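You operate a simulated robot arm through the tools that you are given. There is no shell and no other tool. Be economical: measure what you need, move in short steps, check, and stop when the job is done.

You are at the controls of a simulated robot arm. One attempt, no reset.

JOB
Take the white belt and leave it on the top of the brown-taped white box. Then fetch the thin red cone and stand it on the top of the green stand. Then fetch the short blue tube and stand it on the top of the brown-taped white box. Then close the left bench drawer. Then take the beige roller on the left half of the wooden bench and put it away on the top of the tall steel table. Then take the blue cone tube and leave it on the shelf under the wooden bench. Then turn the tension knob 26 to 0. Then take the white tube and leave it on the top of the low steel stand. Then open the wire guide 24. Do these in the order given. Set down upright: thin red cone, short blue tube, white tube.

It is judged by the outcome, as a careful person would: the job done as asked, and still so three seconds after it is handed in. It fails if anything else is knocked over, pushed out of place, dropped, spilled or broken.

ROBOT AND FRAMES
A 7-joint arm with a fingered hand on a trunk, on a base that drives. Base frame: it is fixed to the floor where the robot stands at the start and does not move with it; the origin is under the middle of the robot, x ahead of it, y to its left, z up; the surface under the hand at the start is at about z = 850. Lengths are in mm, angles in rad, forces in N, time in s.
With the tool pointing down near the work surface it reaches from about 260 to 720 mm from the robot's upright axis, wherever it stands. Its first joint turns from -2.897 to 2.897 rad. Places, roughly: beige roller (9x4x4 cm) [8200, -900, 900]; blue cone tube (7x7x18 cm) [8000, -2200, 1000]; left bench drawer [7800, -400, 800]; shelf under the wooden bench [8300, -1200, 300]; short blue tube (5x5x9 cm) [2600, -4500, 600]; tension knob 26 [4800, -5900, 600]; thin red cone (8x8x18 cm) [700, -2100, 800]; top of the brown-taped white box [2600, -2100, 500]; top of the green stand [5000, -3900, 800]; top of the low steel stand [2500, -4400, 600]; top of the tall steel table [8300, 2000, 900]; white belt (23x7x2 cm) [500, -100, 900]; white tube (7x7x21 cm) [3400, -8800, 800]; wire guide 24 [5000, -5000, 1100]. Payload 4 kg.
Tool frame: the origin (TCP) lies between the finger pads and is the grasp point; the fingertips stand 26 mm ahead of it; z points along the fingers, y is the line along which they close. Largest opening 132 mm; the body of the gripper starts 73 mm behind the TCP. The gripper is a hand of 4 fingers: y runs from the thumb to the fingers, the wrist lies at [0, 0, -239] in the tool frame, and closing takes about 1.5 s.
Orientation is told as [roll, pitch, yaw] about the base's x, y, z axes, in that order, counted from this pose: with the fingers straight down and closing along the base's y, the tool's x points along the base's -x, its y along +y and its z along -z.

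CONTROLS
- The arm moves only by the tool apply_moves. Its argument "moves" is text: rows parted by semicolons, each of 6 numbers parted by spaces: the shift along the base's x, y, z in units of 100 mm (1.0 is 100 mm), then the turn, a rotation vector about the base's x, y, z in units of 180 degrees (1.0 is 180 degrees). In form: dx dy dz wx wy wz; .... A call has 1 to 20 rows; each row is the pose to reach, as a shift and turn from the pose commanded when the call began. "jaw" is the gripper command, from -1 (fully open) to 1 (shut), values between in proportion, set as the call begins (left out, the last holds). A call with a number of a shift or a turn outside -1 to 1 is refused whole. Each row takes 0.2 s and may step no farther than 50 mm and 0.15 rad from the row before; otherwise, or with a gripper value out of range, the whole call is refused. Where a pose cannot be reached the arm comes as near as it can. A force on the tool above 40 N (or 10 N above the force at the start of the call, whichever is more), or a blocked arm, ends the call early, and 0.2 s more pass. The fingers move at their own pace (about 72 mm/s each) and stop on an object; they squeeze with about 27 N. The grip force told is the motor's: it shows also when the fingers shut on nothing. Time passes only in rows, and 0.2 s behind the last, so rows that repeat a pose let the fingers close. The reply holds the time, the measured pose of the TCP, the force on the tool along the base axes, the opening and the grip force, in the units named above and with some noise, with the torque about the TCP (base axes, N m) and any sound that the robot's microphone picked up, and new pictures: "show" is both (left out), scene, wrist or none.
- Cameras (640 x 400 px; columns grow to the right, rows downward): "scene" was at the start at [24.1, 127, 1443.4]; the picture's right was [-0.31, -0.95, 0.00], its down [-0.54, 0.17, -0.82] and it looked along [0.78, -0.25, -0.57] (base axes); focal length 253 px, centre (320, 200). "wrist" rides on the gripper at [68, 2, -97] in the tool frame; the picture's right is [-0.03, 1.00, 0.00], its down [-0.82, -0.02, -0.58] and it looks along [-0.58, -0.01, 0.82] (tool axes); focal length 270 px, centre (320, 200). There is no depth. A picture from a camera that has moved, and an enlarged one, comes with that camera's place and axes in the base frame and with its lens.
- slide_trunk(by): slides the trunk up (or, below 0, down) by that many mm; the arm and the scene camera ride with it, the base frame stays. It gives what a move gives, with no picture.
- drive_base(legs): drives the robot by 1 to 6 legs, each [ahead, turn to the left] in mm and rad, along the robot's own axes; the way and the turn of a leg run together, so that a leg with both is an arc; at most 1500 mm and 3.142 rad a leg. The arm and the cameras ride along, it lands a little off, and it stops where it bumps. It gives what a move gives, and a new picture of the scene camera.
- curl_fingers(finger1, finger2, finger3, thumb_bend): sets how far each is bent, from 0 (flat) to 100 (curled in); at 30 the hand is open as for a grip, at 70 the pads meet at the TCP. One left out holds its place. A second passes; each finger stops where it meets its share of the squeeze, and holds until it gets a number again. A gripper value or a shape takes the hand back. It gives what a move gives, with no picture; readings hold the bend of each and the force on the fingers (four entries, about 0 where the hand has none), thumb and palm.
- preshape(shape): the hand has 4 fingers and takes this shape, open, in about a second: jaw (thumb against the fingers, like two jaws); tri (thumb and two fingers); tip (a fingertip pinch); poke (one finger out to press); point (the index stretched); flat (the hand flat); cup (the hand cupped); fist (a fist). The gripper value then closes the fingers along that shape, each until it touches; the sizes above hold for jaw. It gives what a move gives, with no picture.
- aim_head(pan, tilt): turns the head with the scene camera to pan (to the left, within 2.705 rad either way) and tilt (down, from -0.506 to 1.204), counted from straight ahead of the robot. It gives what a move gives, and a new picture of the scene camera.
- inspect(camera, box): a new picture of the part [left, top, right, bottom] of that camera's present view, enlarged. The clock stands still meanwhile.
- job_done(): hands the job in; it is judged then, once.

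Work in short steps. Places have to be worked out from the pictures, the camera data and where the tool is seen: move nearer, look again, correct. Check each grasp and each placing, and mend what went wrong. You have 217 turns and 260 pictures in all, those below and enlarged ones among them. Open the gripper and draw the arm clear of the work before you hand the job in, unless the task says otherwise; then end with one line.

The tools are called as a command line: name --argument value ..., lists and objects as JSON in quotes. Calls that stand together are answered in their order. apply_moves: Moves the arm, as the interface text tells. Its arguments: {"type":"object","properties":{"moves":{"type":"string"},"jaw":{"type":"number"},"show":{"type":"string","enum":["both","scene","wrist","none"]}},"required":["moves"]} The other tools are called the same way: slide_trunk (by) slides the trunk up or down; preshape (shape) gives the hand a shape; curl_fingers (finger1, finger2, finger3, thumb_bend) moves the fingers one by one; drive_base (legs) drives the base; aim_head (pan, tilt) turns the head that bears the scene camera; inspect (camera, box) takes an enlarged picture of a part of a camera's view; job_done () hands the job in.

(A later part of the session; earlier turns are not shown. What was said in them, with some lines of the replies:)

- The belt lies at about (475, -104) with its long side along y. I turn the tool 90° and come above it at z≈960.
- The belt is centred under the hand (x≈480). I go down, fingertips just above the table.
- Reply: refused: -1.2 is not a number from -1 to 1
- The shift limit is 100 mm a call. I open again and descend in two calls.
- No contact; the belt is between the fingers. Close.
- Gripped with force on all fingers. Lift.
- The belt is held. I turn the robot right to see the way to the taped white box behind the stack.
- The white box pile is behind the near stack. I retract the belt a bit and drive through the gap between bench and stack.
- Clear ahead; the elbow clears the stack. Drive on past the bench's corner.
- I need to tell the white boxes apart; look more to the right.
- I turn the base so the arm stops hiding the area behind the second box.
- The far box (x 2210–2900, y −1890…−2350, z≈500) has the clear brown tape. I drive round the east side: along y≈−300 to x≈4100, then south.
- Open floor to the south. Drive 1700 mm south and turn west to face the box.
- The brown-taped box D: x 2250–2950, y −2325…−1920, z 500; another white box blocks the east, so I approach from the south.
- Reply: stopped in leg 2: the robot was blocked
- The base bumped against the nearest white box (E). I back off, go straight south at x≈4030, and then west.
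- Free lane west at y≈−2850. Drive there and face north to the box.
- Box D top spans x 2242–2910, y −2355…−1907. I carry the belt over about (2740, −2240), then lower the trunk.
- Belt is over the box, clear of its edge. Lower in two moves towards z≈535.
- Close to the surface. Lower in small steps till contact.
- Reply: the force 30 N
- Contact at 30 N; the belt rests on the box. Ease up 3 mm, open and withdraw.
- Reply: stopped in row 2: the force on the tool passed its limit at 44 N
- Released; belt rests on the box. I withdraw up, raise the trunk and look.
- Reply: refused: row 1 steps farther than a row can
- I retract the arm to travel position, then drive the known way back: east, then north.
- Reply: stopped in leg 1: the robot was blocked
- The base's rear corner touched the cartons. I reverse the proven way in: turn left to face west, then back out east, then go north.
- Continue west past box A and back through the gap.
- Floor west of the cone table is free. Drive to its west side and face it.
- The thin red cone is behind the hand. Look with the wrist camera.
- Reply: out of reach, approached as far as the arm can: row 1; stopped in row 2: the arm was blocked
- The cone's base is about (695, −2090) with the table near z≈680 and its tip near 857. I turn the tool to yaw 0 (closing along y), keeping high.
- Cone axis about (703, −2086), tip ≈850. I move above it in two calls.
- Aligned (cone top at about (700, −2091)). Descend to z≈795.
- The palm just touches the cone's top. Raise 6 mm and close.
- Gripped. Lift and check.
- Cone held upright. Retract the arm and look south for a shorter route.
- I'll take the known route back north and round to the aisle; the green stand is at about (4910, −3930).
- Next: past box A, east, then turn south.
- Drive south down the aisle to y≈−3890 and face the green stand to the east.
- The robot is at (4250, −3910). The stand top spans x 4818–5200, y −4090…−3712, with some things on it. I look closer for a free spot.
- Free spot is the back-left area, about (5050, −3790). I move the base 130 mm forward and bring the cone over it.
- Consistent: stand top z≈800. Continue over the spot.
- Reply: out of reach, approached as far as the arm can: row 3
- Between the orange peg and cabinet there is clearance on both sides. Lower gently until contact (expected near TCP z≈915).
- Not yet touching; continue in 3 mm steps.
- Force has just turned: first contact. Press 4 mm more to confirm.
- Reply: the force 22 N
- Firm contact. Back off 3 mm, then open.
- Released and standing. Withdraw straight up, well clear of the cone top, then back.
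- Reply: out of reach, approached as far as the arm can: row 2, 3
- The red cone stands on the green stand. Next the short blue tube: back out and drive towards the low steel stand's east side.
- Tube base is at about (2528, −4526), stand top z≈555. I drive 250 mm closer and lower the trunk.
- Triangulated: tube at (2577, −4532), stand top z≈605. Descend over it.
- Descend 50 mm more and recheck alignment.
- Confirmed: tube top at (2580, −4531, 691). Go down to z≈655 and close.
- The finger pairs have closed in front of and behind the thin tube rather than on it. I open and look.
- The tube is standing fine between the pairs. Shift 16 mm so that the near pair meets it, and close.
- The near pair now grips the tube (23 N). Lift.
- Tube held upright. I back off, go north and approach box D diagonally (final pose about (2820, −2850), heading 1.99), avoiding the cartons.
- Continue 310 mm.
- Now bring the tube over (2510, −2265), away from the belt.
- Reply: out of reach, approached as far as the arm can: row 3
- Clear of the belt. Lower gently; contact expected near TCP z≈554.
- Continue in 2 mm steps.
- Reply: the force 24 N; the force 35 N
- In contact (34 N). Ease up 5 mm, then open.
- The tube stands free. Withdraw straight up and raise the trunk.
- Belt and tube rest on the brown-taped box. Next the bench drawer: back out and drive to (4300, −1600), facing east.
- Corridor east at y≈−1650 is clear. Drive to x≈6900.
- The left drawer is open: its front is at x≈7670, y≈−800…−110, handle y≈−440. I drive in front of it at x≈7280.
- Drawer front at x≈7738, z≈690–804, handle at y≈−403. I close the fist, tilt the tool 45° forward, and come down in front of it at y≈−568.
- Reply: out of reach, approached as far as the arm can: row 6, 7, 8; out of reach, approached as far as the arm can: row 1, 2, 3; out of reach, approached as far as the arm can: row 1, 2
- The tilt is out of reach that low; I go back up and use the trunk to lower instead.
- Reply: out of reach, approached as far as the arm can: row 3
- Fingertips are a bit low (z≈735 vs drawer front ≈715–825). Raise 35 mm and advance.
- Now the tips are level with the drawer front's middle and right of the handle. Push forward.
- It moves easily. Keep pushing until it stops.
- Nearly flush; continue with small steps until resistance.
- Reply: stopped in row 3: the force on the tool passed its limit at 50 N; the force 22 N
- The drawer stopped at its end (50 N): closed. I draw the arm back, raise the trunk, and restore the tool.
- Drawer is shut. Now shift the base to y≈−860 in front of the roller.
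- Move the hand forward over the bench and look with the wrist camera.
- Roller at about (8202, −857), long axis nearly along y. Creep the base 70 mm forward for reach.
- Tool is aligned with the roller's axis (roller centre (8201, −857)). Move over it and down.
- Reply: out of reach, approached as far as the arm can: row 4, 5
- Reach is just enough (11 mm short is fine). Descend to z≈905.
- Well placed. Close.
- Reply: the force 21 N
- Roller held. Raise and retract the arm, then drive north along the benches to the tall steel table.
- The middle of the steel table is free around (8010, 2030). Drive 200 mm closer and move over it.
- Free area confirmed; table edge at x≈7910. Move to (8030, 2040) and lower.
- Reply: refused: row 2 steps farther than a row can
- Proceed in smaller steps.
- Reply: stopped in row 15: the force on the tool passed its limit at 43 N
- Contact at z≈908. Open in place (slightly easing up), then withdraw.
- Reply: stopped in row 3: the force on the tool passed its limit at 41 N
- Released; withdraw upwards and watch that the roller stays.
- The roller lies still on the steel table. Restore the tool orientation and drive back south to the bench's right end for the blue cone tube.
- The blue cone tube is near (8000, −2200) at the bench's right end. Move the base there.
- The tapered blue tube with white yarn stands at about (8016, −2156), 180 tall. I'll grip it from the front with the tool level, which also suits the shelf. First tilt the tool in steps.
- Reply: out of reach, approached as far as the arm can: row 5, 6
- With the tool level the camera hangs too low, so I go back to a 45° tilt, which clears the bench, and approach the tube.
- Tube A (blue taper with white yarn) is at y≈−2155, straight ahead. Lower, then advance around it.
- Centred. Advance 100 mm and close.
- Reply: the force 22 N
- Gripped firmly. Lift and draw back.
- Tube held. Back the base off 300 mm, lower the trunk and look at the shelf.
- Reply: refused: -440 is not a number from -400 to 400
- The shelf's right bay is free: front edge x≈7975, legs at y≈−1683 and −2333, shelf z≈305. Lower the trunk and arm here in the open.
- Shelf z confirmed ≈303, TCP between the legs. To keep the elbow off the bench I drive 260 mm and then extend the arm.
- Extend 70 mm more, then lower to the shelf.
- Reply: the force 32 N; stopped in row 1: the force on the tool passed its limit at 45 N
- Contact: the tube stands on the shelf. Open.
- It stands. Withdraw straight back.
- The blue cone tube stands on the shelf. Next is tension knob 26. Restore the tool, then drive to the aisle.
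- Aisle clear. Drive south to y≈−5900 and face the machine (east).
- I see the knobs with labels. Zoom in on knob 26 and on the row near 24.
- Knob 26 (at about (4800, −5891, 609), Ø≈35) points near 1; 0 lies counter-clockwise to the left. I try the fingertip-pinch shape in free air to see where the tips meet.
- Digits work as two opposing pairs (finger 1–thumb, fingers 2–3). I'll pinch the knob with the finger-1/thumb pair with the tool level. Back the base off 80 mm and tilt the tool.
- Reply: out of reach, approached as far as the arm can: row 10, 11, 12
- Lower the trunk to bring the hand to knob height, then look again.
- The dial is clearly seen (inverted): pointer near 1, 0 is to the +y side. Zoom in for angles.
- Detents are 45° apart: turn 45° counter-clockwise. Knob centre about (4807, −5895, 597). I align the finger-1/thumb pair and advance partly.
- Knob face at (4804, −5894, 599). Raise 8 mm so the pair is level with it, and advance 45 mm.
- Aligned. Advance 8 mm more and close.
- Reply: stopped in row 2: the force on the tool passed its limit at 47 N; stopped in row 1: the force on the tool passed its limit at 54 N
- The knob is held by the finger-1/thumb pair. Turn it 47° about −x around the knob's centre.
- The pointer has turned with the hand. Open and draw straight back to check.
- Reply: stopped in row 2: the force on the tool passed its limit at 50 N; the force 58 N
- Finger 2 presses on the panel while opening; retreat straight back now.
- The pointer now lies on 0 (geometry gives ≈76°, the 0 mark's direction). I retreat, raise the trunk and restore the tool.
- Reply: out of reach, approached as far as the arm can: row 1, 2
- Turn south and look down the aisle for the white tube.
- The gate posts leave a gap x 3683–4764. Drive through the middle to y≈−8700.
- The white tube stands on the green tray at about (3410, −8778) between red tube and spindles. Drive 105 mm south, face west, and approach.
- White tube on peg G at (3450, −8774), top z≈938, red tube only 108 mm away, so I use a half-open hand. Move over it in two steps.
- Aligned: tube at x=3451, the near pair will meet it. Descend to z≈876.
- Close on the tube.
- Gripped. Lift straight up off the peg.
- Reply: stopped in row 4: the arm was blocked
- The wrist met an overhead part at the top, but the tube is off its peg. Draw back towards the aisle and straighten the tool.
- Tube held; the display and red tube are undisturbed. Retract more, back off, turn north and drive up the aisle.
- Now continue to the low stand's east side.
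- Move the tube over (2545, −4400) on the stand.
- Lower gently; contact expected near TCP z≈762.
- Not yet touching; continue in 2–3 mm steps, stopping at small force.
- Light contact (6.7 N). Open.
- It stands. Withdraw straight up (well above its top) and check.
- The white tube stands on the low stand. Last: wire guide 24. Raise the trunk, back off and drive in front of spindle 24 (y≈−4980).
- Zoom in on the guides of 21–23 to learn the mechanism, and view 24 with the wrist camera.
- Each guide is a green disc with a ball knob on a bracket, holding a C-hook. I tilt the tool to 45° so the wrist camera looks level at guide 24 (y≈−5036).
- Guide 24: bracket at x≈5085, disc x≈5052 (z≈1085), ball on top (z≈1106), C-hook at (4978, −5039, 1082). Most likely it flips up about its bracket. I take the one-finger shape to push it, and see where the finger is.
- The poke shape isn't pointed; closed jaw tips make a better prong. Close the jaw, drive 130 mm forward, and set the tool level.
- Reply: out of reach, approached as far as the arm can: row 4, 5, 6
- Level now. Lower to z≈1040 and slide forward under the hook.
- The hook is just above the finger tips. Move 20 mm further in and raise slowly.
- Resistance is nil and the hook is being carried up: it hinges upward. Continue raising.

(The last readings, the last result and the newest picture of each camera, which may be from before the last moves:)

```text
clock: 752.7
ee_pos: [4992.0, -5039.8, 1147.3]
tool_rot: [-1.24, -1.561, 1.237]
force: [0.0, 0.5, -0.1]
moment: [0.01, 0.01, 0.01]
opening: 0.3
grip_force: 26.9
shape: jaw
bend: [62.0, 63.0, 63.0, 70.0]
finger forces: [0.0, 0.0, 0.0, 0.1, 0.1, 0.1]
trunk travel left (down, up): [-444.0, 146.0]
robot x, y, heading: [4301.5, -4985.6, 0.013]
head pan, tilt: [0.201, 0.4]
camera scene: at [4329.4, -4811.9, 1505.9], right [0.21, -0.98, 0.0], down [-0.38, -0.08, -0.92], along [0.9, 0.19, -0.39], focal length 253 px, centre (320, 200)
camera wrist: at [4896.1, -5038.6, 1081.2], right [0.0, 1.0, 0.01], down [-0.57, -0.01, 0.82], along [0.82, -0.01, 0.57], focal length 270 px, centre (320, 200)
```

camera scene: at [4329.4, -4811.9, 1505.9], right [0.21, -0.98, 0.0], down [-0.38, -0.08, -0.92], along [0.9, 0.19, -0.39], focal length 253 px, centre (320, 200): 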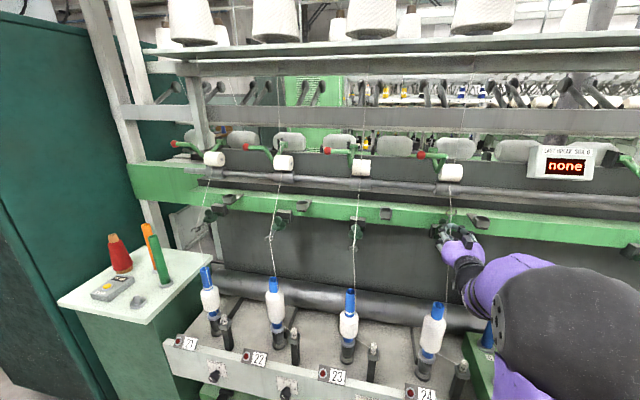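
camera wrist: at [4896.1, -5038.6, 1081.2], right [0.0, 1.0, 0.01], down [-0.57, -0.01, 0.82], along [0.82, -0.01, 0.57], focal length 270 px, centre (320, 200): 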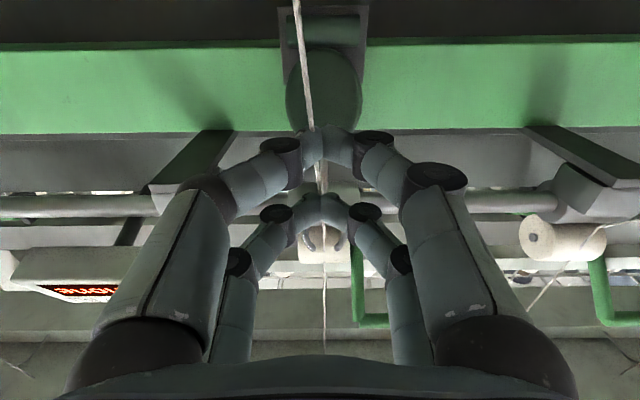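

The disc now faces me: the guide has swung up. Check the state in a zoom.

inspect --camera "scene" --box '[390, 190, 510, 270]'

```text
5.00 times, centred on (450, 230) of scene
camera zoom: at [4329.4, -4811.9, 1505.9], right [0.21, -0.98, 0.0], down [-0.38, -0.08, -0.92], along [0.9, 0.19, -0.39], focal length 1263 px, centre (-330, 50)
```

zoom: 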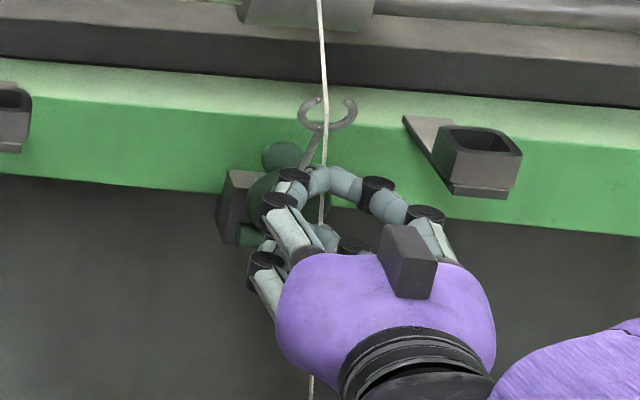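

The hook now stands up in front of the rail. Push it on forward and up until it stops.

apply_moves --moves "0.08 0 0.08 0 0 0; 0.16 0 0.16 0 0 0; 0.24 0 0.2 0 0 0; 0.32 0 0.24 0 0 0; 0.4 0 0.28 0 0 0"

inspect --camera "scene" --box '[390, 190, 510, 270]'

```text
clock: 753.6
ee_pos: [5013.9, -5042.3, 1162.7]
tool_rot: [-0.618, -1.551, 0.611]
force: [-13.8, -3.5, -1.9]
moment: [0.11, -0.32, 0.01]
opening: 0.0
grip_force: 27.3
shape: jaw
bend: [62.0, 71.0, 60.0, 70.0]
finger forces: [0.1, 0.0, 0.0, 0.0, 0.0, 0.0]
trunk travel left (down, up): [-444.0, 146.0]
robot x, y, heading: [4298.3, -4984.0, 0.014]
head pan, tilt: [0.201, 0.4]
stopped in row 4: the force on the tool passed its limit at 46 N (the readings are from after the stop); the commanded pose is now the measured one
camera scene: at [4328.2, -4812.9, 1506.2], right [0.21, -0.98, 0.0], down [-0.38, -0.08, -0.92], along [0.9, 0.19, -0.39], focal length 253 px, centre (320, 200)
camera wrist: at [4917.1, -5041.4, 1096.5], right [0.01, 1.0, 0.01], down [-0.56, -0.01, 0.83], along [0.83, -0.01, 0.56], focal length 270 px, centre (320, 200)
```

scene: 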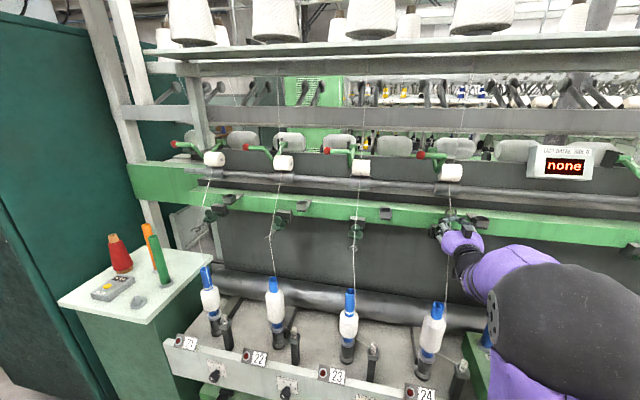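
wrist: 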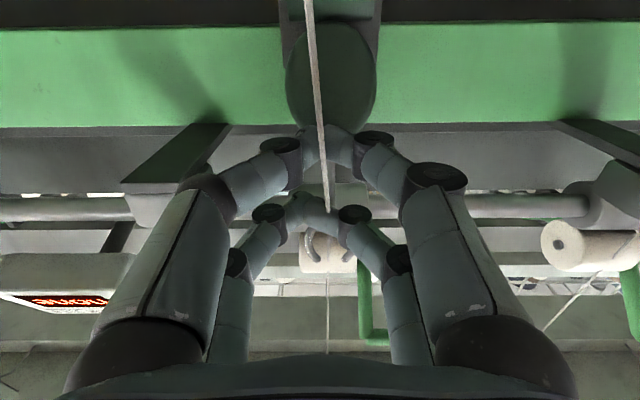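

```text
5.00 times, centred on (450, 230) of scene
camera zoom: at [4328.2, -4812.9, 1506.2], right [0.21, -0.98, 0.0], down [-0.38, -0.08, -0.92], along [0.9, 0.19, -0.39], focal length 1263 px, centre (-330, 50)
```

zoom: 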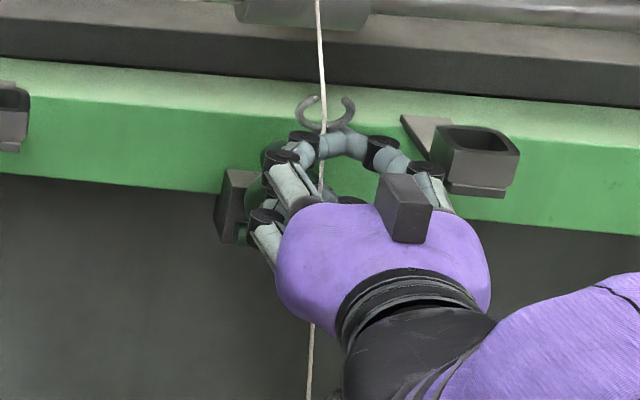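

It has reached its stop. Draw back horizontally and see whether the guide stays up.

apply_moves --moves "-0.2 0 0 0 0 0; -0.5 0 0 0 0 0; -0.8 0 0 0 0 0; -1 0 0 0 0 0" --show "none"

apply_moves --moves "-0.2 0 -0.1 0 0 0; -0.4 0 -0.2 0 0.02 0" --show "wrist"

inspect --camera "scene" --box '[330, 180, 510, 290]'

```text
clock: 754.6
ee_pos: [4915.1, -5039.1, 1164.6]
tool_rot: [-0.675, -1.55, 0.673]
force: [-1.1, -0.7, 0.1]
moment: [-0.05, 0.0, 0.01]
opening: 0.1
grip_force: 27.0
shape: jaw
bend: [62.0, 70.0, 60.0, 70.0]
finger forces: [0.0, 0.1, 0.1, 0.0, 0.1, 0.1]
trunk travel left (down, up): [-444.0, 146.0]
robot x, y, heading: [4299.1, -4986.5, 0.01]
head pan, tilt: [0.201, 0.4]
```

```text
clock: 755.2
ee_pos: [4874.2, -5039.7, 1143.0]
tool_rot: [-0.166, -1.491, 0.163]
force: [-0.3, 0.1, -1.0]
moment: [0.01, 0.03, 0.02]
opening: 0.1
grip_force: 27.0
shape: jaw
bend: [62.0, 70.0, 60.0, 70.0]
finger forces: [0.0, 0.0, 0.0, 0.1, 0.1, 0.0]
trunk travel left (down, up): [-444.0, 146.0]
robot x, y, heading: [4300.2, -4983.2, 0.01]
head pan, tilt: [0.201, 0.4]
camera wrist: at [4773.4, -5038.8, 1083.2], right [0.0, 1.0, 0.01], down [-0.51, -0.01, 0.86], along [0.86, -0.01, 0.51], focal length 270 px, centre (320, 200)
```

wrist: 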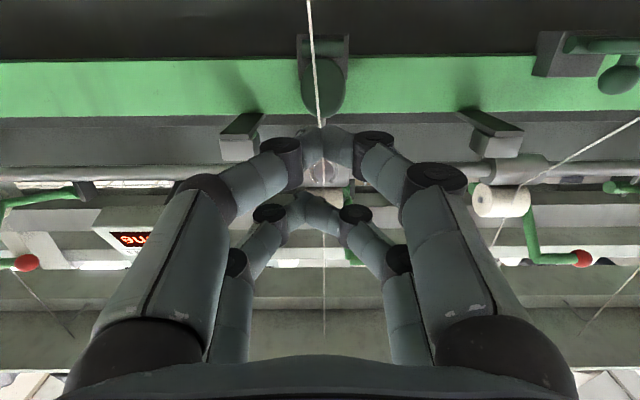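

```text
3.56 times, centred on (420, 235) of scene
camera zoom: at [4328.8, -4811.8, 1506.0], right [0.21, -0.98, 0.0], down [-0.38, -0.08, -0.92], along [0.9, 0.19, -0.39], focal length 898 px, centre (-36, 76)
```

zoom: 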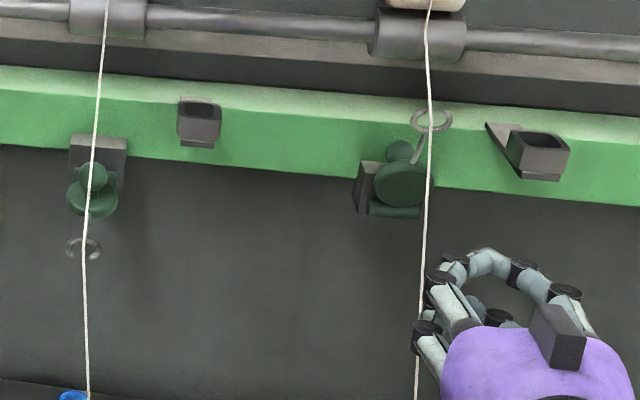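

Wire guide 24 stays open (flipped up). I draw the base back, open the gripper and bring the arm clear.

drive_base --legs '[[-250, 0]]'

apply_moves --moves "-0.1 0 0 0 0.045 0; -0.2 0 0 0 0.09 0; -0.3 0 0 0 0.135 0; -0.4 0 0 0 0.18 0; -0.5 0 0 0 0.225 0; -0.6 0 0 0 0.27 0; -0.7 0 0 0 0.315 0; -0.8 0 0 0 0.36 0; -0.9 0 0 0 0.405 0; -0.9 0 0 0 0.45 0; -0.9 0 0 0 0.475 0" --jaw -1 --show "scene"

```text
clock: 757.0
ee_pos: [4624.8, -5042.0, 1143.6]
tool_rot: [-0.167, -1.489, 0.163]
force: [-0.8, 0.6, 0.6]
moment: [-0.02, -0.01, 0.01]
opening: 0.0
grip_force: 27.4
shape: jaw
bend: [62.0, 70.0, 60.0, 70.0]
finger forces: [0.0, 0.0, 0.0, 0.0, 0.1, 0.0]
trunk travel left (down, up): [-444.0, 146.0]
robot x, y, heading: [4049.9, -4989.1, 0.014]
head pan, tilt: [0.201, 0.4]
camera scene: at [4078.6, -4814.8, 1506.0], right [0.21, -0.98, 0.0], down [-0.38, -0.08, -0.92], along [0.9, 0.19, -0.39], focal length 253 px, centre (320, 200)
```

scene: 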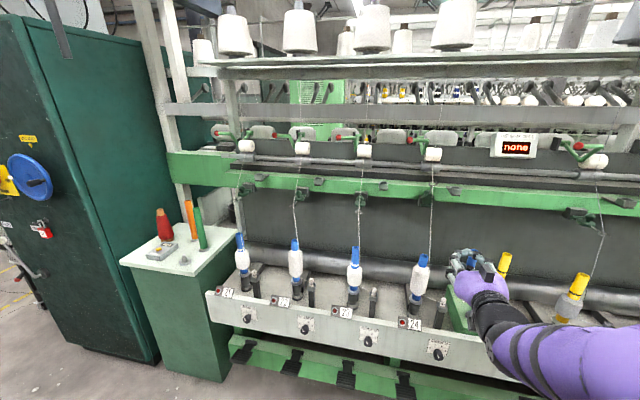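

```text
clock: 759.4
ee_pos: [4534.8, -5043.9, 1143.5]
tool_rot: [-0.003, 0.005, 0.015]
force: [-0.7, 0.5, -0.1]
moment: [0.04, 0.01, 0.0]
opening: 131.9
grip_force: 0.0
shape: jaw
bend: [30.0, 30.0, 30.0, 30.0]
finger forces: [0.0, 0.0, 0.1, 0.1, 0.0, 0.0]
trunk travel left (down, up): [-444.0, 146.0]
robot x, y, heading: [4049.8, -4981.5, 0.011]
head pan, tilt: [0.201, 0.4]
camera scene: at [4078.9, -4814.7, 1505.9], right [0.21, -0.98, 0.0], down [-0.38, -0.08, -0.92], along [0.9, 0.19, -0.39], focal length 253 px, centre (320, 200)
```

scene: 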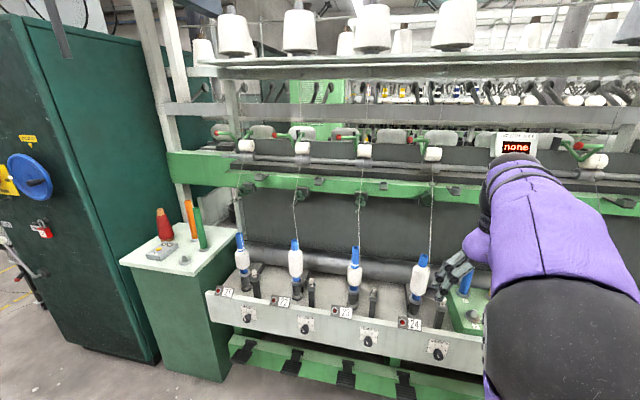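

The guide stays up, the red cone stands on its stand, the gripper is open and the arm is clear. Hand in.

job_done

```text
The job is handed in.
```

I did all nine tasks in the order given and handed the job in. Only the red cone and wire guide 24 were in view at the end. The other placements were checked when I made them, not again before handing in.
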